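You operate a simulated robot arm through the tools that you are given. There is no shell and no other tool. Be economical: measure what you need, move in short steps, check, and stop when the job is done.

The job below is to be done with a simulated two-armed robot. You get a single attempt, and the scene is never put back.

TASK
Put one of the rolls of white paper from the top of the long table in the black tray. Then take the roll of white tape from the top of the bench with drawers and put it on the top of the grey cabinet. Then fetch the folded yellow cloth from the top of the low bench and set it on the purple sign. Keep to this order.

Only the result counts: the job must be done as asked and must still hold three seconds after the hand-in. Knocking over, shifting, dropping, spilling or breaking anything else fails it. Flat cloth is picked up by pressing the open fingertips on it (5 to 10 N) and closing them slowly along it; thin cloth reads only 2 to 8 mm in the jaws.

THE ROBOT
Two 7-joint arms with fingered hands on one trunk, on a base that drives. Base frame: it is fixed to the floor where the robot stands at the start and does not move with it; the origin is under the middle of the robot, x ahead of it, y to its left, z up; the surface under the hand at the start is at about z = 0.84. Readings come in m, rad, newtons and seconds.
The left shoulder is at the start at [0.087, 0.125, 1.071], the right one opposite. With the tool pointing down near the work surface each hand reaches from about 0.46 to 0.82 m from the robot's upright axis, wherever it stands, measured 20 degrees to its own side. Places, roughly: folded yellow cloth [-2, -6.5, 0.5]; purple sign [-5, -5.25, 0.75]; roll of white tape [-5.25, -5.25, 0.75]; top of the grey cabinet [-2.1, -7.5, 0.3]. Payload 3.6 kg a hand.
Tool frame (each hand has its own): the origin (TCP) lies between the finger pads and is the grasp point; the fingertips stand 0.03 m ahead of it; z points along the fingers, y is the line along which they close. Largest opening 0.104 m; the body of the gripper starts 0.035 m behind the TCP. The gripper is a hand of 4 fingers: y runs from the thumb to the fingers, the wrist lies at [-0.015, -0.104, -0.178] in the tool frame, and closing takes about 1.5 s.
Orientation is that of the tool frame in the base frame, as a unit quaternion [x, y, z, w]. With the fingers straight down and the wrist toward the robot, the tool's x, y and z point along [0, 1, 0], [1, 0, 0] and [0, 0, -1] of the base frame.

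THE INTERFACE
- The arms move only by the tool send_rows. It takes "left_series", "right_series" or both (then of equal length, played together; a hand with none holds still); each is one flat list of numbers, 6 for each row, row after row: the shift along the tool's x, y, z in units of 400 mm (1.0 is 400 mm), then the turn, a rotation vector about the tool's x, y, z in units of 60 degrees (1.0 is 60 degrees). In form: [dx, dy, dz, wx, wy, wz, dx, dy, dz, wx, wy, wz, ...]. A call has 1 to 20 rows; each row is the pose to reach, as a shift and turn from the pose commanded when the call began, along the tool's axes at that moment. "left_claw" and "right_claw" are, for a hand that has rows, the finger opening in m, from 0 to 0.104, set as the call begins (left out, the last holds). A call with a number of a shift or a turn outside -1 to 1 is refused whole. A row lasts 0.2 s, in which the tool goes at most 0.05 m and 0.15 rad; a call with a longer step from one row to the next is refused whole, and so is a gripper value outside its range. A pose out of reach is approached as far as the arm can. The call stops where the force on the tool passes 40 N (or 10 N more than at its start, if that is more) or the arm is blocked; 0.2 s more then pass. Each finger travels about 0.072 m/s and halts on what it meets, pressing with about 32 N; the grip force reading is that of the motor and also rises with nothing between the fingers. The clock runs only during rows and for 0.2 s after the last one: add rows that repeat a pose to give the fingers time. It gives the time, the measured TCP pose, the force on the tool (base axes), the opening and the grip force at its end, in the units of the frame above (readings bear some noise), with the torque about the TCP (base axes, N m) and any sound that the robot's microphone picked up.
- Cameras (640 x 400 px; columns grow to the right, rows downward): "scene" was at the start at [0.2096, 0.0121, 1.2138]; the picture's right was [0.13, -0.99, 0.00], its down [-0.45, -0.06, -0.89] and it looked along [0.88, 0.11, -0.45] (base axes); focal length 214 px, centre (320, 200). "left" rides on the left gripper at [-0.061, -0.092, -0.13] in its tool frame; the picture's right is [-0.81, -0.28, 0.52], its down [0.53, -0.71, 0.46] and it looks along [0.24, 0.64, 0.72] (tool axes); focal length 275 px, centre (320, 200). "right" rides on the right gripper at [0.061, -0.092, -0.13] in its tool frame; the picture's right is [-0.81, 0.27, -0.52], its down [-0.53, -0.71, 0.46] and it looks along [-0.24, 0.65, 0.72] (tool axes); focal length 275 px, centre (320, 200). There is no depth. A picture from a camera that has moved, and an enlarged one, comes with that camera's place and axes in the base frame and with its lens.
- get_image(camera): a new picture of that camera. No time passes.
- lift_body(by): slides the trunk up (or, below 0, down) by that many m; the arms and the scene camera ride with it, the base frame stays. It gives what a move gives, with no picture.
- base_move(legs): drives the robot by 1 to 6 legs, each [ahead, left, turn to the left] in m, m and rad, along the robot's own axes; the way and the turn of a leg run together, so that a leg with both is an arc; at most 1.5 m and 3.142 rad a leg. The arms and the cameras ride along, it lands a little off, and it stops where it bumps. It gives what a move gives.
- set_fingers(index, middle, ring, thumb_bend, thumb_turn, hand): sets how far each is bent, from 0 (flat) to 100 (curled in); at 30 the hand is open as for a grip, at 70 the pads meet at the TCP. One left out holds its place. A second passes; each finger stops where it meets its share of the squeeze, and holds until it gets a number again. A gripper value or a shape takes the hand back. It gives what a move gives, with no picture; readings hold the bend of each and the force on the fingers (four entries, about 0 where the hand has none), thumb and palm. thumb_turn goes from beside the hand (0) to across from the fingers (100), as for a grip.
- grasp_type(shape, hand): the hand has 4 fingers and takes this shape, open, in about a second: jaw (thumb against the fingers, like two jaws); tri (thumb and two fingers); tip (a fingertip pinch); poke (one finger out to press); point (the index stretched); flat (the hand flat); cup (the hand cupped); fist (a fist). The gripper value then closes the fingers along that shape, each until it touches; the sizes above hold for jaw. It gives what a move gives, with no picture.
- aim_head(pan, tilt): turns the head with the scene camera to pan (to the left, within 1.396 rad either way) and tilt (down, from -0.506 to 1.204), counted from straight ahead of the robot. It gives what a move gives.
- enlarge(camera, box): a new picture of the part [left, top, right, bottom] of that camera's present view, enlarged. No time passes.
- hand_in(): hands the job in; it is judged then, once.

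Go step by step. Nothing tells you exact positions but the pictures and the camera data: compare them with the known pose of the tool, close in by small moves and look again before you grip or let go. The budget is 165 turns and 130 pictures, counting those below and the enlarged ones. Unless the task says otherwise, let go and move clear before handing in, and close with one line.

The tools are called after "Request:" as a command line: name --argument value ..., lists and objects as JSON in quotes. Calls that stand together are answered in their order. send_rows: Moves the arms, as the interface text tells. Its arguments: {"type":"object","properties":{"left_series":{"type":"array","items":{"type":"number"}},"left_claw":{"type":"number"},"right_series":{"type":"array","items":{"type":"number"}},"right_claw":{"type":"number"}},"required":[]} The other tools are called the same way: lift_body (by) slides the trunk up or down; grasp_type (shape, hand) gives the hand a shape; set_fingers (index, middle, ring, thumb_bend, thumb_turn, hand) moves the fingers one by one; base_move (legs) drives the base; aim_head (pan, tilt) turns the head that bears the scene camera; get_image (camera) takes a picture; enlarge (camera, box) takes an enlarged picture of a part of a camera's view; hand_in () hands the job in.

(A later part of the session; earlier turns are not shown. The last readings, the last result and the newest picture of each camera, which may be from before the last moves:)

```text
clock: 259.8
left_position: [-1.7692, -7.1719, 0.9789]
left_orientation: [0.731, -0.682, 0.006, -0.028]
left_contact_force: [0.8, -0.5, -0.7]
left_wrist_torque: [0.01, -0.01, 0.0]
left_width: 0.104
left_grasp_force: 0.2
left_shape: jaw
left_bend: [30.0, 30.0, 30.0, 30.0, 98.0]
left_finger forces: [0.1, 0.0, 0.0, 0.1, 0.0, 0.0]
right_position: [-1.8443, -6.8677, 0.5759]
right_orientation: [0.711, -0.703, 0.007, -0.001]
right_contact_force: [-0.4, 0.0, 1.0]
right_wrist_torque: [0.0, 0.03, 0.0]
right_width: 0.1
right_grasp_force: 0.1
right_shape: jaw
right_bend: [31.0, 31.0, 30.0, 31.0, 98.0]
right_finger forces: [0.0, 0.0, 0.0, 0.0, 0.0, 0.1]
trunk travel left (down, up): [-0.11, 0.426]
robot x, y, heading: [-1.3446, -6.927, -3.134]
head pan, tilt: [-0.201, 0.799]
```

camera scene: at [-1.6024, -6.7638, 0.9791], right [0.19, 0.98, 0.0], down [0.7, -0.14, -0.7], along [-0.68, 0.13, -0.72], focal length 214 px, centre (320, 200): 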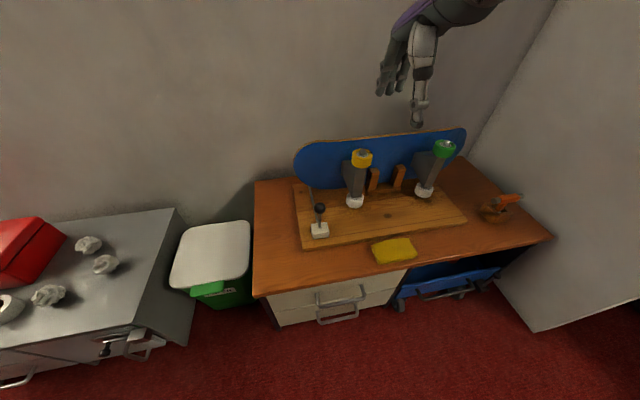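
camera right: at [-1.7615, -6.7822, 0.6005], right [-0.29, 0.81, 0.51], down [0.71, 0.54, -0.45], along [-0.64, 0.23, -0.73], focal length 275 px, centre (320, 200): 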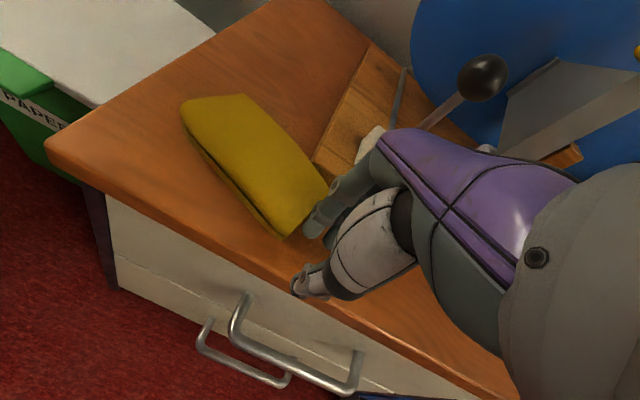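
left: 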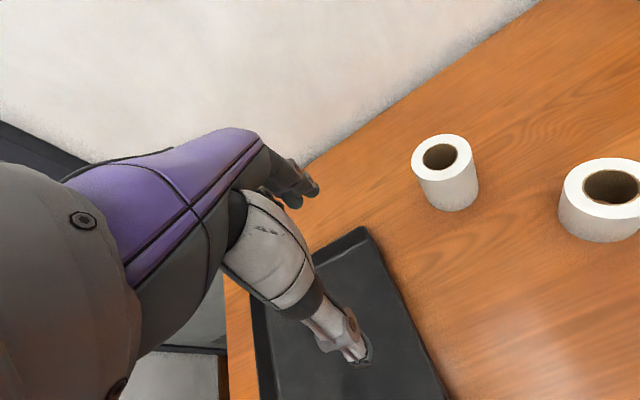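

Request:
send_rows --right_series '[-0.035, 0.05, 0, 0, 0, 0.12, -0.07, 0.11, 0, 0, 0, 0.24, -0.105, 0.16, 0, 0, 0, 0.35, -0.1375, 0.2125, 0, 0, 0, 0.35]'

Request:
get_image --camera "right"

Request:
enlarge --camera "scene" --box '[280, 160, 480, 290]'

```text
clock: 260.8
left_position: [-1.7695, -7.1732, 0.9784]
left_orientation: [0.731, -0.682, 0.007, -0.027]
left_contact_force: [-0.6, 0.7, -0.5]
left_wrist_torque: [0.02, 0.05, -0.02]
left_width: 0.1037
left_grasp_force: 0.1
left_shape: jaw
left_bend: [30.0, 30.0, 30.0, 30.0, 98.0]
left_finger forces: [0.0, 0.0, 0.0, 0.1, 0.0, 0.0]
right_position: [-1.9298, -6.8125, 0.5753]
right_orientation: [-0.572, 0.821, -0.006, 0.002]
right_contact_force: [-0.2, -0.6, 0.5]
right_wrist_torque: [0.01, 0.01, 0.01]
right_width: 0.1
right_grasp_force: 0.0
right_shape: jaw
right_bend: [31.0, 31.0, 30.0, 31.0, 98.0]
right_finger forces: [0.1, 0.0, 0.0, 0.0, 0.1, 0.1]
trunk travel left (down, up): [-0.11, 0.426]
robot x, y, heading: [-1.348, -6.9284, -3.133]
head pan, tilt: [-0.201, 0.799]
```

```text
45 pictures are left
camera right: at [-1.8678, -6.901, 0.7063], right [0.02, 0.86, 0.51], down [0.86, 0.25, -0.45], along [-0.51, 0.45, -0.73], focal length 275 px, centre (320, 200)
```

right: 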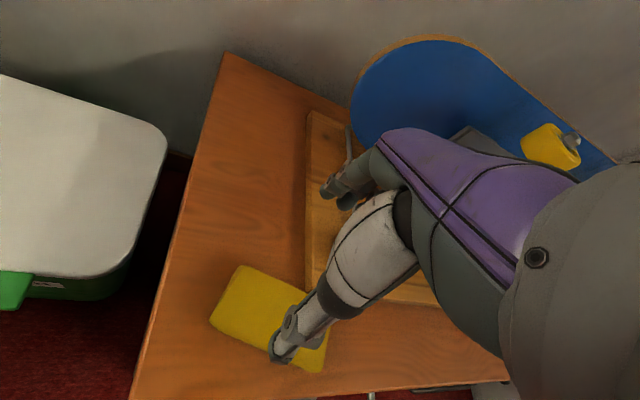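

```text
3.08 times, centred on (380, 225) of scene
camera zoom: at [-1.6012, -6.9133, 0.9791], right [0.19, 0.98, 0.0], down [0.7, -0.14, -0.7], along [-0.68, 0.13, -0.72], focal length 660 px, centre (135, 123)
```

zoom: 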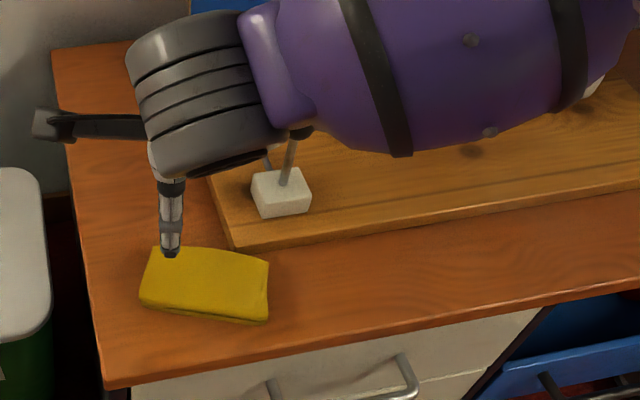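

The forearm passes well in front of the jig lever. The cloth measures about 0.06 × 0.12 m with its centre at (-1.910, -6.782), and I'll grip it about 3 cm toward its left end to stay clear of the board, descending in stages.

Request:
send_rows --right_series '[-0.014, -0.021, 0.07, 0, 0, 0, -0.014, -0.021, 0.15, 0, 0, 0, -0.014, -0.021, 0.22, 0, 0, 0, -0.014, -0.021, 0.26, 0, 0, 0]' --right_claw 0.086

Request:
get_image --camera "right"

```text
clock: 261.8
left_position: [-1.7705, -7.1727, 0.9769]
left_orientation: [0.73, -0.683, 0.006, -0.028]
left_contact_force: [-0.7, -0.1, -0.2]
left_wrist_torque: [-0.04, -0.02, 0.0]
left_width: 0.1039
left_grasp_force: 0.0
left_shape: jaw
left_bend: [30.0, 30.0, 30.0, 30.0, 98.0]
left_finger forces: [0.0, 0.1, 0.1, 0.0, 0.0, 0.0]
right_position: [-1.9188, -6.8129, 0.4713]
right_orientation: [-0.571, 0.821, -0.006, 0.003]
right_contact_force: [0.8, 0.6, -0.1]
right_wrist_torque: [0.0, -0.04, -0.03]
right_width: 0.0862
right_grasp_force: 0.0
right_shape: jaw
right_bend: [27.0, 33.0, 31.0, 46.0, 99.0]
right_finger forces: [0.0, 0.0, 0.0, 0.0, 0.0, 0.0]
trunk travel left (down, up): [-0.11, 0.426]
robot x, y, heading: [-1.3455, -6.9269, -3.134]
head pan, tilt: [-0.201, 0.799]
```

```text
43 pictures are left
camera right: at [-1.8563, -6.8994, 0.6019], right [0.02, 0.86, 0.51], down [0.86, 0.25, -0.45], along [-0.51, 0.45, -0.73], focal length 275 px, centre (320, 200)
```

right: 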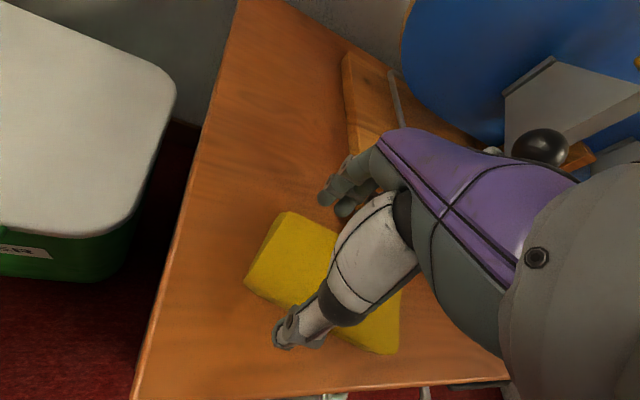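

The jaw synergy brings the thumb in early, so I'll set an even opening with the fingers first.

Request:
set_fingers --hand "right" --index 35 --middle 35 --ring 35 --thumb_bend 35 --thumb_turn 100

Request:
get_image --camera "right"

```text
clock: 262.8
left_position: [-1.7698, -7.1706, 0.9779]
left_orientation: [0.731, -0.682, 0.006, -0.027]
left_contact_force: [-0.2, -0.2, -0.5]
left_wrist_torque: [0.01, 0.0, -0.03]
left_width: 0.1038
left_grasp_force: 0.1
left_shape: jaw
left_bend: [30.0, 30.0, 30.0, 30.0, 98.0]
left_finger forces: [0.0, 0.0, 0.1, 0.0, 0.0, 0.1]
right_position: [-1.9183, -6.8109, 0.4713]
right_orientation: [-0.57, 0.821, -0.006, 0.001]
right_contact_force: [-0.6, -0.6, 0.4]
right_wrist_torque: [0.02, 0.02, -0.02]
right_width: 0.0905
right_grasp_force: 0.0
right_shape: fingers
right_bend: [35.0, 35.0, 35.0, 35.0, 98.0]
right_finger forces: [0.0, 0.1, 0.0, 0.0, 0.1, 0.0]
trunk travel left (down, up): [-0.11, 0.426]
robot x, y, heading: [-1.3453, -6.9297, -3.137]
head pan, tilt: [-0.201, 0.799]
```

```text
42 pictures are left
camera right: at [-1.8562, -6.8995, 0.6022], right [0.02, 0.86, 0.51], down [0.86, 0.25, -0.45], along [-0.51, 0.45, -0.73], focal length 275 px, centre (320, 200)
```

right: 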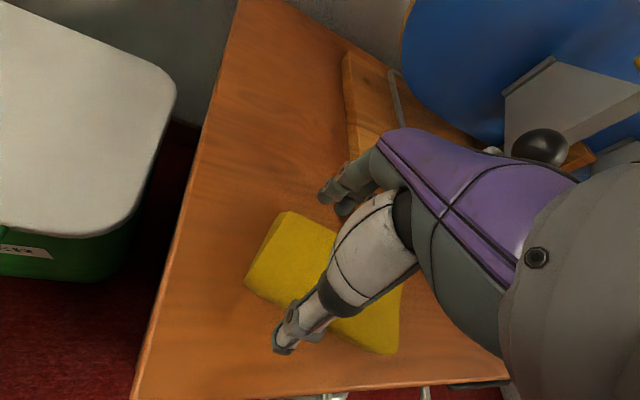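

The cloth is centred between thumb and fingers to within a few millimetres. I'll go down the last 2 cm.

Request:
send_rows --right_series '[0, 0, 0.02, 0, 0, 0, 0, 0, 0.035, 0, 0, 0, 0, 0, 0.046, 0, 0, 0]'

Request:
send_rows --right_series '[0, 0, 0.01, 0, 0, 0]'

Request:
get_image --camera "right"

```text
clock: 263.6
left_position: [-1.768, -7.1714, 0.9783]
left_orientation: [0.73, -0.682, 0.007, -0.027]
left_contact_force: [0.0, 0.4, 0.5]
left_wrist_torque: [0.0, 0.03, -0.02]
left_width: 0.1035
left_grasp_force: 0.1
left_shape: jaw
left_bend: [30.0, 30.0, 30.0, 30.0, 98.0]
left_finger forces: [0.0, 0.0, 0.1, 0.1, 0.0, 0.0]
right_position: [-1.9185, -6.8107, 0.4534]
right_orientation: [-0.571, 0.821, -0.006, 0.002]
right_contact_force: [-0.3, -0.4, 1.1]
right_wrist_torque: [0.08, 0.09, -0.07]
right_width: 0.0902
right_grasp_force: 0.9
right_shape: fingers
right_bend: [35.0, 35.0, 35.0, 35.0, 98.0]
right_finger forces: [0.0, 2.0, 0.0, 0.0, 0.1, 0.1]
trunk travel left (down, up): [-0.11, 0.426]
robot x, y, heading: [-1.3414, -6.9278, -3.136]
head pan, tilt: [-0.201, 0.799]
```

```text
clock: 264.0
left_position: [-1.768, -7.1719, 0.9777]
left_orientation: [0.731, -0.682, 0.005, -0.028]
left_contact_force: [0.7, -0.4, 1.2]
left_wrist_torque: [0.0, 0.0, -0.03]
left_width: 0.1039
left_grasp_force: 0.0
left_shape: jaw
left_bend: [30.0, 30.0, 30.0, 30.0, 98.0]
left_finger forces: [0.0, 0.0, 0.0, 0.0, 0.1, 0.0]
right_position: [-1.9208, -6.8123, 0.4514]
right_orientation: [-0.57, 0.821, -0.004, 0.0]
right_contact_force: [2.0, 1.0, 17.6]
right_wrist_torque: [0.49, 0.75, -0.08]
right_width: 0.0904
right_grasp_force: 8.4
right_shape: fingers
right_bend: [35.0, 33.0, 35.0, 35.0, 98.0]
right_finger forces: [0.0, 17.0, 0.0, 0.0, 0.0, 0.0]
trunk travel left (down, up): [-0.11, 0.426]
robot x, y, heading: [-1.3439, -6.9268, -3.131]
head pan, tilt: [-0.201, 0.799]
```

```text
41 pictures are left
camera right: at [-1.8565, -6.8999, 0.5822], right [0.02, 0.86, 0.51], down [0.86, 0.25, -0.45], along [-0.52, 0.45, -0.73], focal length 275 px, centre (320, 200)
```

right: 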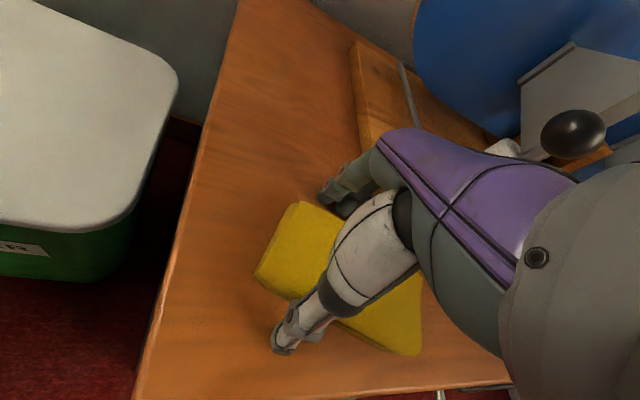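

The middle fingertip touched the bench top at z≈0.40, so the fingers are down beside the cloth. I'll raise 6 mm and close gently.

Request:
send_rows --right_series '[0, 0, -0.015, 0, 0, 0, 0, 0, -0.017, 0, 0, 0]'

Request:
set_fingers --hand "right" --index 48 --middle 48 --ring 48 --thumb_bend 48

Request:
get_image --camera "right"

```text
clock: 264.6
left_position: [-1.7698, -7.1719, 0.9771]
left_orientation: [0.73, -0.683, 0.006, -0.028]
left_contact_force: [0.6, -0.7, 0.1]
left_wrist_torque: [0.0, 0.01, 0.0]
left_width: 0.1038
left_grasp_force: 0.1
left_shape: jaw
left_bend: [30.0, 30.0, 30.0, 30.0, 98.0]
left_finger forces: [0.1, 0.0, 0.0, 0.0, 0.0, 0.0]
right_position: [-1.9181, -6.8117, 0.4555]
right_orientation: [-0.571, 0.821, -0.007, 0.004]
right_contact_force: [-0.4, 0.9, 0.1]
right_wrist_torque: [0.0, 0.01, 0.02]
right_width: 0.0903
right_grasp_force: 0.1
right_shape: fingers
right_bend: [35.0, 35.0, 35.0, 35.0, 98.0]
right_finger forces: [0.1, 0.0, 0.1, 0.0, 0.0, 0.1]
trunk travel left (down, up): [-0.11, 0.426]
robot x, y, heading: [-1.3494, -6.9277, -3.134]
head pan, tilt: [-0.201, 0.799]
```

```text
clock: 265.6
left_position: [-1.7707, -7.1716, 0.9782]
left_orientation: [0.73, -0.682, 0.007, -0.027]
left_contact_force: [0.1, 0.1, -0.6]
left_wrist_torque: [0.02, -0.03, 0.0]
left_width: 0.104
left_grasp_force: 0.0
left_shape: jaw
left_bend: [30.0, 30.0, 30.0, 30.0, 98.0]
left_finger forces: [0.1, 0.1, 0.0, 0.0, 0.0, 0.0]
right_position: [-1.9186, -6.8101, 0.4558]
right_orientation: [-0.571, 0.821, -0.006, 0.001]
right_contact_force: [-0.9, 1.0, 0.9]
right_wrist_torque: [0.03, 0.09, 0.04]
right_width: 0.067
right_grasp_force: 5.6
right_shape: fingers
right_bend: [45.0, 46.0, 46.0, 44.0, 99.0]
right_finger forces: [2.5, 2.5, 1.2, 0.0, 4.9, 0.0]
trunk travel left (down, up): [-0.11, 0.426]
robot x, y, heading: [-1.3465, -6.9271, -3.131]
head pan, tilt: [-0.201, 0.799]
```

```text
40 pictures are left
camera right: at [-1.856, -6.8993, 0.5866], right [0.02, 0.86, 0.51], down [0.86, 0.25, -0.45], along [-0.51, 0.45, -0.73], focal length 275 px, centre (320, 200)
```

right: 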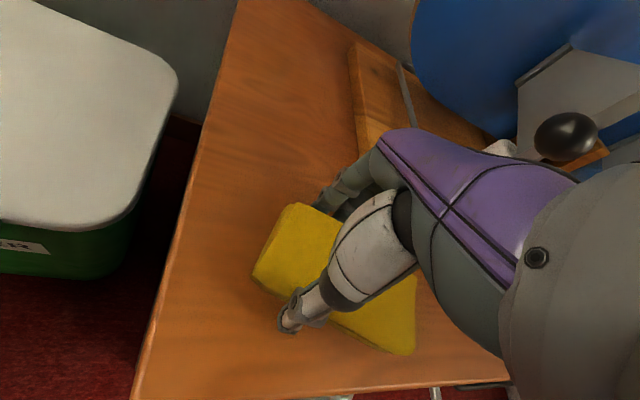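

All the fingers and the thumb meet the cloth at 67 mm width. I'll squeeze more firmly and lift.

Request:
set_fingers --hand "right" --index 60 --middle 60 --ring 60 --thumb_bend 60

Request:
send_rows --right_series '[0, 0, -0.03, 0, 0, 0, 0, 0, -0.07, 0, 0, 0, 0, 0, -0.13, 0, 0, 0, 0, 0, -0.2, 0, 0, 0, 0, 0, -0.28, 0, 0, 0]'

Request:
get_image --camera "right"

Request:
get_image --camera "scene"

```text
clock: 266.6
left_position: [-1.7693, -7.1713, 0.9777]
left_orientation: [0.731, -0.682, 0.007, -0.027]
left_contact_force: [-0.1, 0.0, -0.7]
left_wrist_torque: [0.02, -0.02, -0.04]
left_width: 0.1039
left_grasp_force: 0.0
left_shape: jaw
left_bend: [30.0, 30.0, 30.0, 30.0, 98.0]
left_finger forces: [0.0, 0.0, 0.0, 0.0, 0.1, 0.1]
right_position: [-1.9193, -6.8116, 0.4566]
right_orientation: [-0.571, 0.821, -0.006, 0.002]
right_contact_force: [-2.4, 0.0, 5.9]
right_wrist_torque: [0.14, 0.27, 0.02]
right_width: 0.065
right_grasp_force: 21.8
right_shape: fingers
right_bend: [51.0, 53.0, 53.0, 44.0, 99.0]
right_finger forces: [7.2, 11.6, 5.7, 0.0, 18.1, 0.0]
trunk travel left (down, up): [-0.11, 0.426]
robot x, y, heading: [-1.3467, -6.929, -3.131]
head pan, tilt: [-0.201, 0.799]
```

```text
clock: 267.8
left_position: [-1.769, -7.1716, 0.977]
left_orientation: [0.731, -0.682, 0.007, -0.027]
left_contact_force: [-0.2, -0.7, 0.3]
left_wrist_torque: [0.02, -0.02, -0.02]
left_width: 0.1038
left_grasp_force: 0.1
left_shape: jaw
left_bend: [30.0, 30.0, 30.0, 30.0, 98.0]
left_finger forces: [0.0, 0.0, 0.0, 0.0, 0.0, 0.0]
right_position: [-1.9204, -6.8099, 0.5673]
right_orientation: [-0.57, 0.821, -0.006, 0.003]
right_contact_force: [-0.2, -0.3, -0.2]
right_wrist_torque: [0.01, 0.04, 0.03]
right_width: 0.0648
right_grasp_force: 18.3
right_shape: fingers
right_bend: [51.0, 53.0, 53.0, 43.0, 99.0]
right_finger forces: [6.8, 6.1, 5.2, 0.0, 18.6, 0.0]
trunk travel left (down, up): [-0.11, 0.426]
robot x, y, heading: [-1.3416, -6.9256, -3.129]
head pan, tilt: [-0.201, 0.799]
```

```text
39 pictures are left
camera right: at [-1.8577, -6.8989, 0.6987], right [0.02, 0.86, 0.51], down [0.86, 0.25, -0.45], along [-0.51, 0.45, -0.73], focal length 275 px, centre (320, 200)
```

right: 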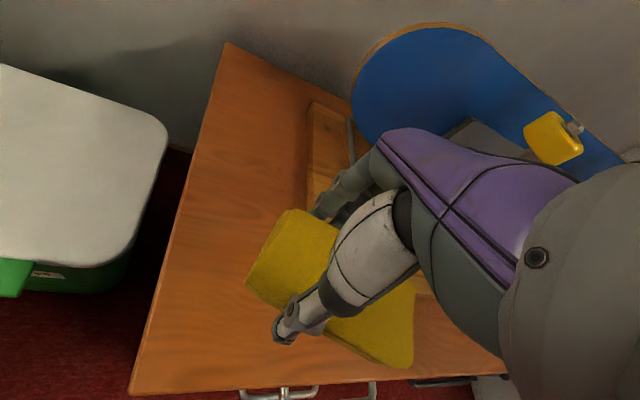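

```text
38 pictures are left
camera scene: at [-1.601, -6.9134, 0.9792], right [0.19, 0.98, 0.0], down [0.7, -0.14, -0.7], along [-0.68, 0.13, -0.72], focal length 214 px, centre (320, 200)
```

scene: 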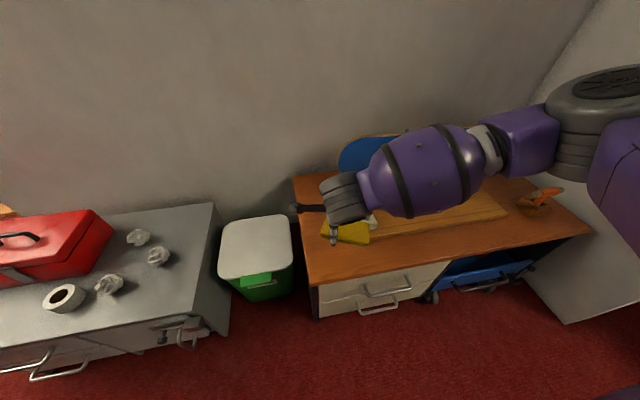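

The cloth is lifted and held level. I'll raise the trunk, then raise and tuck the arm for driving.

Request:
lift_body --by 0.19

Request:
send_rows --right_series '[0, 0, -0.11, 0, 0, 0, 0, 0, -0.22, 0, 0, 0, -0.04, -0.03, -0.33, 0, 0, -0.06, -0.08, -0.07, -0.44, 0, 0, -0.12, -0.13, -0.11, -0.54, 0, 0, -0.18, -0.18, -0.15, -0.64, 0, 0, -0.24, -0.23, -0.19, -0.74, 0, 0, -0.3, -0.28, -0.23, -0.84, 0, 0, -0.35, -0.33, -0.28, -0.93, 0, 0, -0.35, -0.3875, -0.326, -1.0, 0, 0, -0.35]'

Request:
aim_head --pan -0.3 --tilt 0.4

Request:
get_image --camera "scene"

```text
clock: 269.9
left_position: [-1.7701, -7.1719, 1.1679]
left_orientation: [0.731, -0.682, 0.006, -0.027]
left_contact_force: [0.2, 0.3, 0.3]
left_wrist_torque: [-0.01, -0.01, 0.0]
left_width: 0.1037
left_grasp_force: 0.0
left_shape: jaw
left_bend: [30.0, 30.0, 30.0, 30.0, 98.0]
left_finger forces: [0.1, 0.1, 0.0, 0.1, 0.1, 0.0]
right_position: [-1.9201, -6.8109, 0.758]
right_orientation: [-0.57, 0.822, -0.007, 0.003]
right_contact_force: [-0.2, 0.6, 0.2]
right_wrist_torque: [0.0, 0.02, 0.01]
right_width: 0.065
right_grasp_force: 18.2
right_shape: fingers
right_bend: [51.0, 53.0, 53.0, 43.0, 99.0]
right_finger forces: [6.8, 6.1, 5.3, 0.1, 18.6, 0.0]
trunk travel left (down, up): [-0.3, 0.236]
robot x, y, heading: [-1.3393, -6.9263, -3.13]
head pan, tilt: [-0.201, 0.799]
```

```text
clock: 272.1
left_position: [-1.7692, -7.1712, 1.168]
left_orientation: [0.731, -0.682, 0.005, -0.026]
left_contact_force: [0.4, -0.7, 0.0]
left_wrist_torque: [0.02, 0.0, -0.01]
left_width: 0.1038
left_grasp_force: 0.1
left_shape: jaw
left_bend: [30.0, 30.0, 30.0, 30.0, 98.0]
left_finger forces: [0.0, 0.0, 0.1, 0.0, 0.1, 0.0]
right_position: [-1.7469, -6.7072, 1.1587]
right_orientation: [0.711, -0.703, 0.007, -0.001]
right_contact_force: [0.4, 0.6, 0.2]
right_wrist_torque: [-0.04, 0.01, 0.03]
right_width: 0.0646
right_grasp_force: 18.1
right_shape: fingers
right_bend: [51.0, 54.0, 54.0, 43.0, 99.0]
right_finger forces: [6.8, 5.9, 5.3, 0.0, 18.2, 0.1]
trunk travel left (down, up): [-0.3, 0.236]
robot x, y, heading: [-1.3458, -6.9265, -3.132]
head pan, tilt: [-0.201, 0.799]
```

```text
clock: 273.0
left_position: [-1.7708, -7.1719, 1.1675]
left_orientation: [0.731, -0.682, 0.006, -0.028]
left_contact_force: [-0.3, 0.6, 0.6]
left_wrist_torque: [0.01, -0.01, 0.02]
left_width: 0.104
left_grasp_force: 0.0
left_shape: jaw
left_bend: [30.0, 30.0, 30.0, 30.0, 98.0]
left_finger forces: [0.0, 0.0, 0.0, 0.0, 0.0, 0.0]
right_position: [-1.7486, -6.7084, 1.1594]
right_orientation: [0.711, -0.703, 0.006, -0.001]
right_contact_force: [0.9, -0.6, 0.2]
right_wrist_torque: [-0.02, -0.01, 0.0]
right_width: 0.0647
right_grasp_force: 17.6
right_shape: fingers
right_bend: [51.0, 54.0, 54.0, 43.0, 99.0]
right_finger forces: [6.8, 6.0, 5.2, 0.1, 18.2, 0.0]
trunk travel left (down, up): [-0.3, 0.236]
robot x, y, heading: [-1.3415, -6.9291, -3.134]
head pan, tilt: [-0.3, 0.4]
```

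```text
37 pictures are left
camera scene: at [-1.5497, -6.9016, 1.2201], right [0.29, 0.96, 0.0], down [0.37, -0.11, -0.92], along [-0.88, 0.27, -0.39], focal length 214 px, centre (320, 200)
```

scene: 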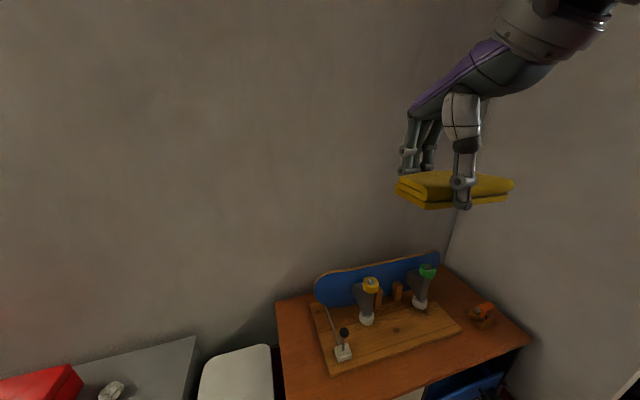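

The cloth is carried flat and secure. I'll go back the way I came: turn to face -y, back toward the passage, and check my position.

Request:
base_move --legs '[[0, 0, 1.179], [-0.719, 0.098, 0], [-0.2, 0.22, 0]]'

Request:
aim_head --pan 1.2 --tilt 0.5

Request:
get_image --camera "scene"

```text
clock: 282.0
left_position: [-0.6437, -6.6828, 1.1665]
left_orientation: [0.987, -0.158, -0.01, -0.027]
left_contact_force: [0.7, -0.1, -0.9]
left_wrist_torque: [-0.01, 0.02, -0.02]
left_width: 0.1037
left_grasp_force: 0.0
left_shape: jaw
left_bend: [30.0, 30.0, 30.0, 30.0, 98.0]
left_finger forces: [0.0, 0.0, 0.1, 0.0, 0.0, 0.1]
right_position: [-1.0651, -6.4878, 1.1595]
right_orientation: [0.983, -0.186, 0.005, -0.005]
right_contact_force: [-0.3, -0.9, -0.3]
right_wrist_torque: [-0.02, 0.01, 0.01]
right_width: 0.0646
right_grasp_force: 17.7
right_shape: fingers
right_bend: [51.0, 54.0, 54.0, 44.0, 99.0]
right_finger forces: [6.6, 5.8, 4.9, 0.0, 17.8, 0.1]
trunk travel left (down, up): [-0.3, 0.236]
robot x, y, heading: [-0.7092, -6.1976, -1.949]
head pan, tilt: [-0.3, 0.4]
```

```text
clock: 283.6
left_position: [-0.6428, -6.6831, 1.1689]
left_orientation: [0.987, -0.158, -0.01, -0.026]
left_contact_force: [-0.1, -0.3, -0.2]
left_wrist_torque: [0.02, -0.01, 0.02]
left_width: 0.1038
left_grasp_force: 0.0
left_shape: jaw
left_bend: [30.0, 30.0, 30.0, 30.0, 98.0]
left_finger forces: [0.0, 0.0, 0.0, 0.0, 0.0, 0.0]
right_position: [-1.0652, -6.4885, 1.1586]
right_orientation: [0.982, -0.187, 0.005, -0.005]
right_contact_force: [0.4, 0.8, -0.1]
right_wrist_torque: [-0.02, -0.02, -0.02]
right_width: 0.0645
right_grasp_force: 17.7
right_shape: fingers
right_bend: [51.0, 54.0, 54.0, 44.0, 99.0]
right_finger forces: [6.6, 5.7, 5.0, 0.0, 17.6, 0.0]
trunk travel left (down, up): [-0.3, 0.236]
robot x, y, heading: [-0.7068, -6.1951, -1.951]
head pan, tilt: [1.201, 0.499]
```

```text
36 pictures are left
camera scene: at [-0.6848, -6.3681, 1.2111], right [-0.68, -0.73, 0.0], down [-0.35, 0.33, -0.88], along [0.64, -0.6, -0.48], focal length 214 px, centre (320, 200)
```

scene: 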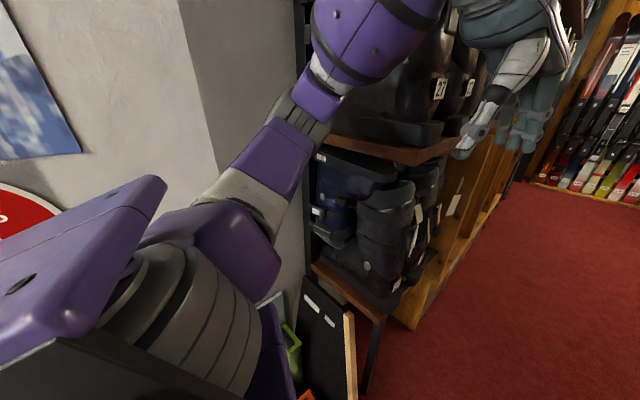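

The arm is clear of the shelf and the column. I'll back out through the gap.

Request:
base_move --legs '[[-0.6, 0, 0], [-0.55, 0, 0]]'

```text
clock: 289.8
left_position: [-0.2164, -5.6129, 1.1681]
left_orientation: [0.987, -0.16, -0.01, -0.026]
left_contact_force: [0.4, -0.4, 0.7]
left_wrist_torque: [-0.02, 0.01, -0.05]
left_width: 0.1038
left_grasp_force: 0.1
left_shape: jaw
left_bend: [30.0, 30.0, 30.0, 30.0, 98.0]
left_finger forces: [0.0, 0.0, 0.1, 0.0, 0.1, 0.0]
right_position: [-0.6375, -5.4156, 1.1574]
right_orientation: [0.982, -0.189, 0.005, -0.004]
right_contact_force: [-0.9, 0.1, -1.1]
right_wrist_torque: [-0.03, 0.01, 0.02]
right_width: 0.0648
right_grasp_force: 17.8
right_shape: fingers
right_bend: [51.0, 54.0, 54.0, 44.0, 99.0]
right_finger forces: [6.6, 5.8, 5.1, 0.0, 17.7, 0.0]
trunk travel left (down, up): [-0.3, 0.236]
robot x, y, heading: [-0.2815, -5.1265, -1.957]
head pan, tilt: [1.201, 0.499]
```

Request:
base_move --legs '[[0, 0, 0.39], [-0.45, -0.09, 0], [-0.8, -0.2, 0], [-0.82, -0.235, 0], [-0.85, 0.0, 0]]'

```text
clock: 305.9
left_position: [-0.5866, -2.6346, 1.1683]
left_orientation: [0.999, 0.039, -0.014, -0.024]
left_contact_force: [-0.1, -0.2, 0.2]
left_wrist_torque: [-0.02, -0.01, 0.01]
left_width: 0.1039
left_grasp_force: 0.2
left_shape: jaw
left_bend: [30.0, 30.0, 30.0, 30.0, 98.0]
left_finger forces: [0.1, 0.0, 0.1, 0.1, 0.1, 0.0]
right_position: [-1.0506, -2.6174, 1.1583]
right_orientation: [1.0, 0.01, 0.004, -0.004]
right_contact_force: [-0.6, 0.5, -1.1]
right_wrist_torque: [0.01, -0.02, 0.0]
right_width: 0.0644
right_grasp_force: 18.0
right_shape: fingers
right_bend: [51.0, 54.0, 54.0, 44.0, 99.0]
right_finger forces: [6.6, 5.7, 4.9, 0.0, 17.6, 0.0]
trunk travel left (down, up): [-0.3, 0.236]
robot x, y, heading: [-0.8327, -2.2135, -1.556]
head pan, tilt: [1.201, 0.499]
```

Request:
base_move --legs '[[-0.865, 0.13, 0], [0, 0, -1.908], [0.95, 0, 0], [0, 0, 0.708]]'

```text
clock: 321.6
left_position: [-1.9238, -1.4417, 1.1673]
left_orientation: [0.846, -0.532, 0.002, -0.028]
left_contact_force: [0.2, 0.7, -0.5]
left_wrist_torque: [0.01, 0.01, 0.03]
left_width: 0.104
left_grasp_force: 0.1
left_shape: jaw
left_bend: [30.0, 30.0, 30.0, 30.0, 98.0]
left_finger forces: [0.0, 0.0, 0.0, 0.1, 0.0, 0.0]
right_position: [-2.0762, -1.0038, 1.1587]
right_orientation: [0.831, -0.556, 0.007, -0.003]
right_contact_force: [0.9, 0.6, -0.3]
right_wrist_torque: [0.02, -0.01, 0.03]
right_width: 0.0636
right_grasp_force: 16.9
right_shape: fingers
right_bend: [52.0, 54.0, 54.0, 44.0, 99.0]
right_finger forces: [6.3, 5.3, 4.7, 0.1, 16.8, 0.1]
trunk travel left (down, up): [-0.3, 0.236]
robot x, y, heading: [-1.6162, -1.0556, -2.754]
head pan, tilt: [1.201, 0.499]
```

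Request:
base_move --legs '[[0.85, 0, 0], [0.855, 0, 0], [0, 0, -0.388]]'

```text
clock: 331.4
left_position: [-3.6227, -1.94, 1.1677]
left_orientation: [0.728, -0.685, 0.007, -0.027]
left_contact_force: [0.3, 0.3, 0.2]
left_wrist_torque: [0.0, 0.04, 0.02]
left_width: 0.1037
left_grasp_force: 0.0
left_shape: jaw
left_bend: [30.0, 30.0, 30.0, 30.0, 98.0]
left_finger forces: [0.0, 0.0, 0.1, 0.1, 0.1, 0.0]
right_position: [-3.5986, -1.475, 1.1594]
right_orientation: [0.708, -0.706, 0.007, -0.001]
right_contact_force: [-0.2, -0.6, -0.9]
right_wrist_torque: [-0.02, 0.04, -0.03]
right_width: 0.064
right_grasp_force: 16.5
right_shape: fingers
right_bend: [52.0, 54.0, 54.0, 44.0, 99.0]
right_finger forces: [6.3, 5.4, 4.7, 0.0, 16.8, 0.0]
trunk travel left (down, up): [-0.3, 0.236]
robot x, y, heading: [-3.1981, -1.6953, -3.139]
head pan, tilt: [1.201, 0.499]
```

Request:
base_move --legs '[[0.88, 0, 0], [0.88, 0, 0], [0, 0, 1.572], [1.4, 0, 0]]'

```text
clock: 350.7
left_position: [-4.7477, -3.5374, 1.1674]
left_orientation: [0.999, 0.024, -0.014, -0.024]
left_contact_force: [0.6, 0.5, -1.1]
left_wrist_torque: [-0.01, 0.01, -0.01]
left_width: 0.1036
left_grasp_force: 0.0
left_shape: jaw
left_bend: [30.0, 30.0, 30.0, 30.0, 98.0]
left_finger forces: [0.1, 0.1, 0.1, 0.1, 0.1, 0.0]
right_position: [-5.2129, -3.5052, 1.1594]
right_orientation: [1.0, -0.006, 0.004, -0.006]
right_contact_force: [-0.2, 0.2, -0.4]
right_wrist_torque: [-0.02, 0.0, -0.01]
right_width: 0.0635
right_grasp_force: 15.8
right_shape: fingers
right_bend: [52.0, 54.0, 54.0, 44.0, 99.0]
right_finger forces: [6.1, 5.1, 4.5, 0.1, 16.2, 0.0]
trunk travel left (down, up): [-0.3, 0.236]
robot x, y, heading: [-4.9796, -3.1089, -1.582]
head pan, tilt: [1.201, 0.499]
```

I'm heading for a spot at about (-4.80, -4.60), so the sign lies at my right hand's comfortable reach.

Request:
base_move --legs '[[1.0, 0.1, 0.012], [0.48, 0.07, 0]]'

Request:
aim_head --pan -0.25 --tilt 0.6

Request:
get_image --camera "scene"

Request:
get_image --camera "right"

```text
clock: 358.4
left_position: [-4.5917, -5.0226, 1.1675]
left_orientation: [0.999, 0.026, -0.014, -0.024]
left_contact_force: [-0.4, 0.6, -1.0]
left_wrist_torque: [0.04, -0.01, 0.0]
left_width: 0.1037
left_grasp_force: 0.1
left_shape: jaw
left_bend: [30.0, 30.0, 30.0, 30.0, 98.0]
left_finger forces: [0.0, 0.0, 0.1, 0.1, 0.0, 0.0]
right_position: [-5.0542, -4.9936, 1.16]
right_orientation: [1.0, -0.003, 0.005, -0.006]
right_contact_force: [0.2, 0.1, -1.0]
right_wrist_torque: [0.01, 0.01, 0.01]
right_width: 0.0636
right_grasp_force: 16.1
right_shape: fingers
right_bend: [52.0, 54.0, 54.0, 44.0, 99.0]
right_finger forces: [6.1, 5.2, 4.6, 0.0, 16.2, 0.0]
trunk travel left (down, up): [-0.3, 0.236]
robot x, y, heading: [-4.8267, -4.5951, -1.581]
head pan, tilt: [1.201, 0.499]
```

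```text
clock: 359.9
left_position: [-4.5913, -5.0224, 1.1667]
left_orientation: [0.999, 0.026, -0.015, -0.025]
left_contact_force: [0.5, 0.2, -0.1]
left_wrist_torque: [0.02, 0.02, -0.03]
left_width: 0.1039
left_grasp_force: 0.0
left_shape: jaw
left_bend: [30.0, 30.0, 30.0, 30.0, 98.0]
left_finger forces: [0.0, 0.0, 0.1, 0.1, 0.0, 0.1]
right_position: [-5.0543, -4.9926, 1.1586]
right_orientation: [1.0, -0.003, 0.004, -0.006]
right_contact_force: [-0.5, 0.1, -0.1]
right_wrist_torque: [-0.02, 0.0, 0.0]
right_width: 0.0636
right_grasp_force: 15.9
right_shape: fingers
right_bend: [52.0, 54.0, 54.0, 44.0, 99.0]
right_finger forces: [6.1, 5.2, 4.6, 0.1, 16.2, 0.0]
trunk travel left (down, up): [-0.3, 0.236]
robot x, y, heading: [-4.8291, -4.5944, -1.575]
head pan, tilt: [-0.25, 0.6]
```

```text
35 pictures are left
camera scene: at [-4.8507, -4.7951, 1.202], right [-0.97, 0.25, 0.0], down [0.14, 0.55, -0.83], along [-0.21, -0.8, -0.56], focal length 214 px, centre (320, 200)
```

scene: 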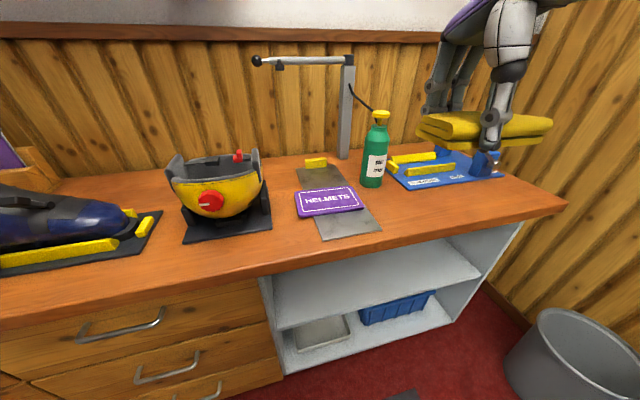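

```text
34 pictures are left
camera right: at [-4.9945, -4.9022, 1.2902], right [-0.82, -0.28, 0.51], down [-0.52, 0.72, -0.45], along [-0.24, -0.63, -0.73], focal length 275 px, centre (320, 200)
```

right: 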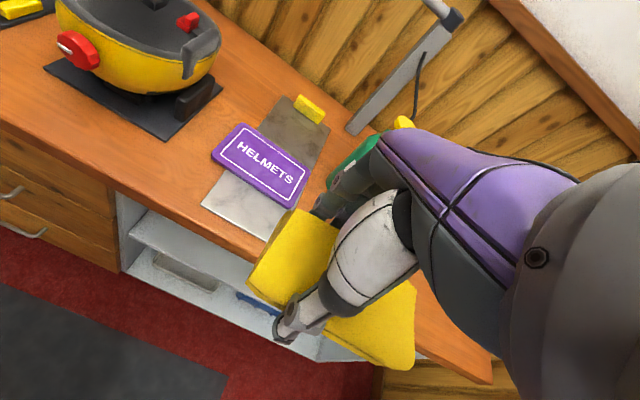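

The sign's centre is at about (-4.99, -5.245), z≈0.885, roughly 0.16 × 0.10 m. The cloth's centre sits about 3 cm to the right of my TCP, so I aim the TCP at (-4.959, -5.245): x first, then forward, then down to a hover.

Request:
send_rows --right_series '[0.1, 0.03, 0, 0, 0, 0, 0.2, 0.06, 0, 0, 0, 0, 0.238, 0.15, 0, 0, 0, 0, 0.238, 0.26, 0, 0, 0, 0, 0.238, 0.37, 0.02, 0, 0, 0, 0.238, 0.48, 0.05, 0, 0, 0, 0.238, 0.58, 0.09, 0, 0, 0, 0.238, 0.631, 0.16, 0, 0, 0, 0.238, 0.631, 0.26, 0, 0, 0, 0.238, 0.631, 0.35, 0, 0, 0]'

Request:
get_image --camera "scene"

Request:
get_image --camera "right"

```text
clock: 362.1
left_position: [-4.5912, -5.0205, 1.1683]
left_orientation: [0.999, 0.026, -0.015, -0.024]
left_contact_force: [-0.1, 0.5, -0.6]
left_wrist_torque: [0.0, -0.01, 0.01]
left_width: 0.104
left_grasp_force: 0.1
left_shape: jaw
left_bend: [30.0, 30.0, 30.0, 30.0, 98.0]
left_finger forces: [0.0, 0.0, 0.0, 0.1, 0.0, 0.0]
right_position: [-4.9623, -5.2433, 1.0167]
right_orientation: [1.0, -0.003, 0.005, -0.005]
right_contact_force: [-0.1, -0.7, -0.9]
right_wrist_torque: [-0.01, 0.0, 0.02]
right_width: 0.0634
right_grasp_force: 16.0
right_shape: fingers
right_bend: [52.0, 54.0, 54.0, 44.0, 99.0]
right_finger forces: [6.2, 5.2, 4.6, 0.0, 16.3, 0.0]
right hand out of reach, approached as far as the arm can: row 7, 8
trunk travel left (down, up): [-0.3, 0.236]
robot x, y, heading: [-4.8244, -4.5919, -1.578]
head pan, tilt: [-0.25, 0.6]
```

```text
33 pictures are left
camera scene: at [-4.8511, -4.7947, 1.2021], right [-0.97, 0.26, 0.0], down [0.14, 0.55, -0.83], along [-0.21, -0.8, -0.56], focal length 214 px, centre (320, 200)
```

scene: 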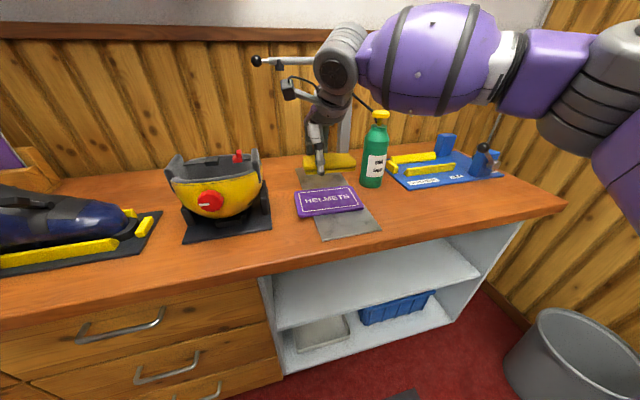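

```text
32 pictures are left
camera right: at [-4.9006, -5.1528, 1.1479], right [-0.82, -0.27, 0.51], down [-0.52, 0.72, -0.45], along [-0.24, -0.64, -0.73], focal length 275 px, centre (320, 200)
```

right: 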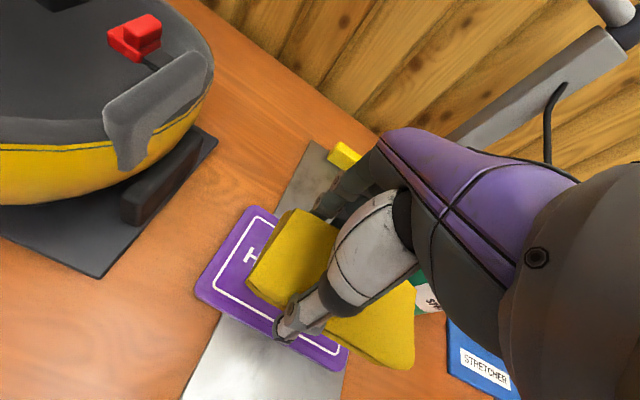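

Bottle and other items are undisturbed, and the cloth hovers over the sign. The wrist view puts the sign centre about 1 cm farther forward, so I'll shift and lower to just above it.

Request:
send_rows --right_series '[0, 0.015, 0.04, 0, 0, 0, 0, 0.03, 0.08, 0, 0, 0, 0, 0.03, 0.12, 0, 0, 0]'

Request:
get_image --camera "right"

Request:
enlarge --camera "scene" --box '[260, 120, 420, 250]'

```text
clock: 362.9
left_position: [-4.5909, -5.0227, 1.1679]
left_orientation: [0.999, 0.026, -0.014, -0.024]
left_contact_force: [0.1, -0.2, -0.3]
left_wrist_torque: [0.0, 0.04, 0.01]
left_width: 0.1039
left_grasp_force: 0.1
left_shape: jaw
left_bend: [30.0, 30.0, 30.0, 30.0, 98.0]
left_finger forces: [0.0, 0.1, 0.0, 0.0, 0.0, 0.1]
right_position: [-4.9606, -5.2548, 0.969]
right_orientation: [1.0, -0.004, 0.005, -0.005]
right_contact_force: [-0.3, -0.6, -0.7]
right_wrist_torque: [0.0, -0.01, -0.01]
right_width: 0.0635
right_grasp_force: 16.1
right_shape: fingers
right_bend: [52.0, 54.0, 54.0, 44.0, 99.0]
right_finger forces: [6.2, 5.1, 4.6, 0.0, 16.3, 0.0]
trunk travel left (down, up): [-0.3, 0.236]
robot x, y, heading: [-4.8288, -4.5944, -1.578]
head pan, tilt: [-0.25, 0.6]
```

```text
31 pictures are left
camera right: at [-4.9002, -5.1644, 1.0996], right [-0.82, -0.28, 0.51], down [-0.52, 0.72, -0.45], along [-0.24, -0.64, -0.73], focal length 275 px, centre (320, 200)
```

right: 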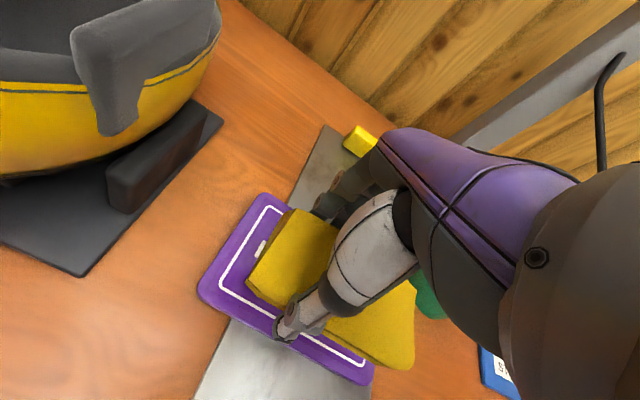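

```text
3.08 times, centred on (340, 185) of scene
camera zoom: at [-4.8508, -4.7951, 1.202], right [-0.97, 0.26, 0.0], down [0.14, 0.55, -0.83], along [-0.21, -0.8, -0.56], focal length 660 px, centre (258, 246)
```

zoom: 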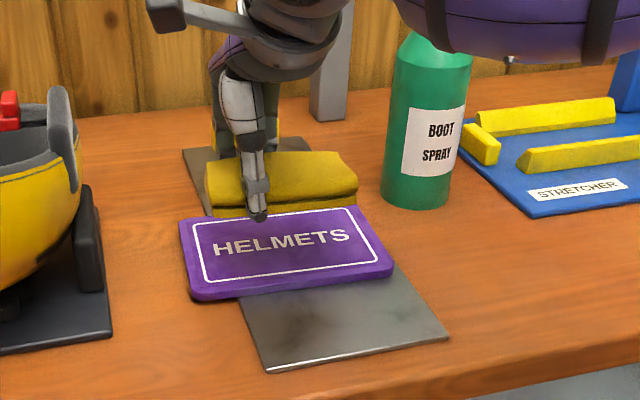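

The cloth's x is centred; it needs about 9 mm more forward. I'll adjust and lower to first contact in small steps.

Request:
send_rows --right_series '[0, 0.022, 0.0, 0, 0, 0, 0, 0.022, 0.02, 0, 0, 0, 0, 0.022, 0.04, 0, 0, 0]'

Request:
send_rows --right_series '[0, 0, 0.01, 0, 0, 0]'

Request:
send_rows --right_series '[0, 0, 0.008, 0, 0, 0]'

```text
clock: 363.8
left_position: [-4.5908, -5.0236, 1.1677]
left_orientation: [0.999, 0.026, -0.015, -0.024]
left_contact_force: [0.1, -1.0, 0.9]
left_wrist_torque: [-0.02, 0.01, 0.0]
left_width: 0.1039
left_grasp_force: 0.1
left_shape: jaw
left_bend: [30.0, 30.0, 30.0, 30.0, 98.0]
left_finger forces: [0.0, 0.0, 0.0, 0.0, 0.1, 0.0]
right_position: [-4.9594, -5.2629, 0.9517]
right_orientation: [1.0, -0.004, 0.005, -0.006]
right_contact_force: [0.4, -0.2, -1.1]
right_wrist_torque: [0.0, -0.04, -0.01]
right_width: 0.0635
right_grasp_force: 15.4
right_shape: fingers
right_bend: [52.0, 54.0, 54.0, 44.0, 99.0]
right_finger forces: [6.1, 5.1, 4.6, 0.1, 16.1, 0.0]
trunk travel left (down, up): [-0.3, 0.236]
robot x, y, heading: [-4.8333, -4.5904, -1.578]
head pan, tilt: [-0.25, 0.6]
```

```text
clock: 364.1
left_position: [-4.5912, -5.022, 1.1674]
left_orientation: [0.999, 0.026, -0.015, -0.024]
left_contact_force: [0.6, -0.1, 0.0]
left_wrist_torque: [0.03, -0.06, -0.01]
left_width: 0.1039
left_grasp_force: 0.0
left_shape: jaw
left_bend: [30.0, 30.0, 30.0, 30.0, 98.0]
left_finger forces: [0.0, 0.1, 0.0, 0.0, 0.0, 0.1]
right_position: [-4.9597, -5.2639, 0.9486]
right_orientation: [1.0, -0.003, 0.005, -0.006]
right_contact_force: [0.2, -0.4, -0.5]
right_wrist_torque: [0.01, -0.01, 0.02]
right_width: 0.0637
right_grasp_force: 15.4
right_shape: fingers
right_bend: [52.0, 54.0, 54.0, 44.0, 99.0]
right_finger forces: [6.2, 5.1, 4.5, 0.1, 16.2, 0.0]
trunk travel left (down, up): [-0.3, 0.236]
robot x, y, heading: [-4.8244, -4.5935, -1.578]
head pan, tilt: [-0.25, 0.6]
```

```text
clock: 364.6
left_position: [-4.5911, -5.0221, 1.1665]
left_orientation: [0.999, 0.026, -0.014, -0.025]
left_contact_force: [0.5, 0.3, 0.1]
left_wrist_torque: [-0.01, 0.02, 0.0]
left_width: 0.1038
left_grasp_force: 0.1
left_shape: jaw
left_bend: [30.0, 30.0, 30.0, 30.0, 98.0]
left_finger forces: [0.0, 0.1, 0.0, 0.0, 0.0, 0.0]
right_position: [-4.9596, -5.2638, 0.9447]
right_orientation: [1.0, -0.002, 0.004, -0.005]
right_contact_force: [-0.1, 1.0, -0.4]
right_wrist_torque: [0.03, 0.01, -0.01]
right_width: 0.0636
right_grasp_force: 15.3
right_shape: fingers
right_bend: [52.0, 54.0, 54.0, 44.0, 99.0]
right_finger forces: [6.3, 5.0, 4.5, 0.0, 16.2, 0.0]
trunk travel left (down, up): [-0.3, 0.236]
robot x, y, heading: [-4.8289, -4.5955, -1.585]
head pan, tilt: [-0.25, 0.6]
```

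Request:
send_rows --right_series '[0, 0, 0.008, 0, 0, 0]'

Request:
send_rows --right_series '[0, 0, 0.006, 0, 0, 0]'

Request:
get_image --camera "right"

Request:
enlarge --camera "scene" --box '[260, 120, 420, 250]'

```text
clock: 364.9
left_position: [-4.5911, -5.0228, 1.1662]
left_orientation: [0.999, 0.026, -0.015, -0.024]
left_contact_force: [-0.5, -0.5, -0.6]
left_wrist_torque: [-0.01, 0.0, -0.03]
left_width: 0.104
left_grasp_force: 0.0
left_shape: jaw
left_bend: [30.0, 30.0, 30.0, 30.0, 98.0]
left_finger forces: [0.1, 0.1, 0.0, 0.0, 0.0, 0.0]
right_position: [-4.9598, -5.2637, 0.9418]
right_orientation: [1.0, -0.002, 0.003, -0.006]
right_contact_force: [-0.4, 0.2, -0.9]
right_wrist_torque: [0.03, 0.01, -0.02]
right_width: 0.0635
right_grasp_force: 15.7
right_shape: fingers
right_bend: [52.0, 54.0, 54.0, 44.0, 99.0]
right_finger forces: [6.3, 5.1, 4.5, 0.0, 16.2, 0.1]
trunk travel left (down, up): [-0.3, 0.236]
robot x, y, heading: [-4.827, -4.5923, -1.577]
head pan, tilt: [-0.25, 0.6]
```

```text
clock: 365.4
left_position: [-4.5906, -5.0224, 1.167]
left_orientation: [0.999, 0.025, -0.015, -0.024]
left_contact_force: [-1.1, -0.3, 0.3]
left_wrist_torque: [0.0, 0.01, -0.01]
left_width: 0.1038
left_grasp_force: 0.1
left_shape: jaw
left_bend: [30.0, 30.0, 30.0, 30.0, 98.0]
left_finger forces: [0.0, 0.0, 0.1, 0.1, 0.0, 0.0]
right_position: [-4.9603, -5.2632, 0.9401]
right_orientation: [1.0, -0.004, 0.005, -0.005]
right_contact_force: [0.1, -0.4, 0.5]
right_wrist_torque: [-0.02, 0.0, -0.04]
right_width: 0.0637
right_grasp_force: 16.3
right_shape: fingers
right_bend: [52.0, 54.0, 54.0, 44.0, 99.0]
right_finger forces: [6.2, 5.1, 4.5, 0.0, 16.2, 0.0]
trunk travel left (down, up): [-0.3, 0.236]
robot x, y, heading: [-4.8278, -4.5897, -1.58]
head pan, tilt: [-0.25, 0.6]
```

```text
29 pictures are left
camera right: at [-4.8994, -5.1733, 1.0709], right [-0.82, -0.28, 0.51], down [-0.52, 0.72, -0.45], along [-0.24, -0.63, -0.73], focal length 275 px, centre (320, 200)
```

right: 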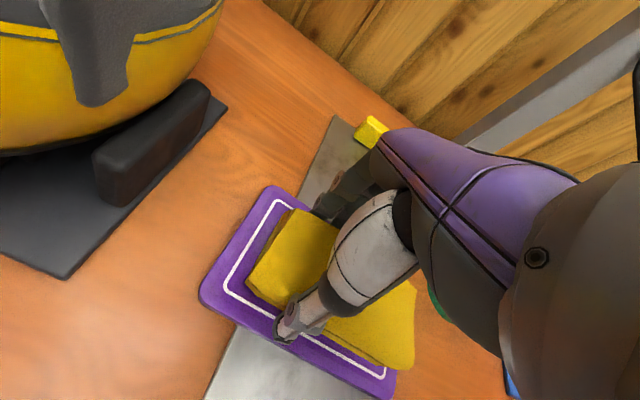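

```text
3.08 times, centred on (340, 185) of scene
camera zoom: at [-4.8508, -4.7951, 1.202], right [-0.97, 0.26, 0.0], down [0.14, 0.55, -0.83], along [-0.21, -0.8, -0.56], focal length 660 px, centre (258, 246)
```

zoom: 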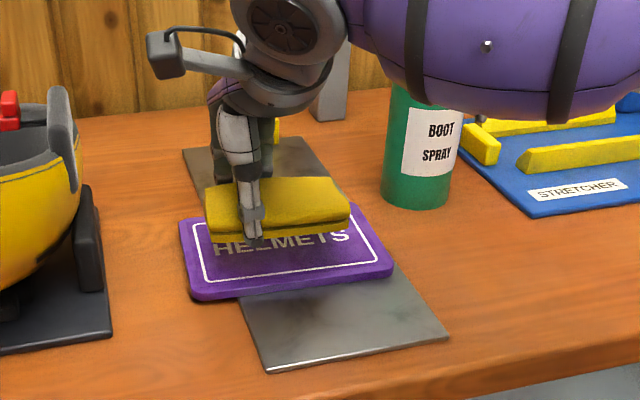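

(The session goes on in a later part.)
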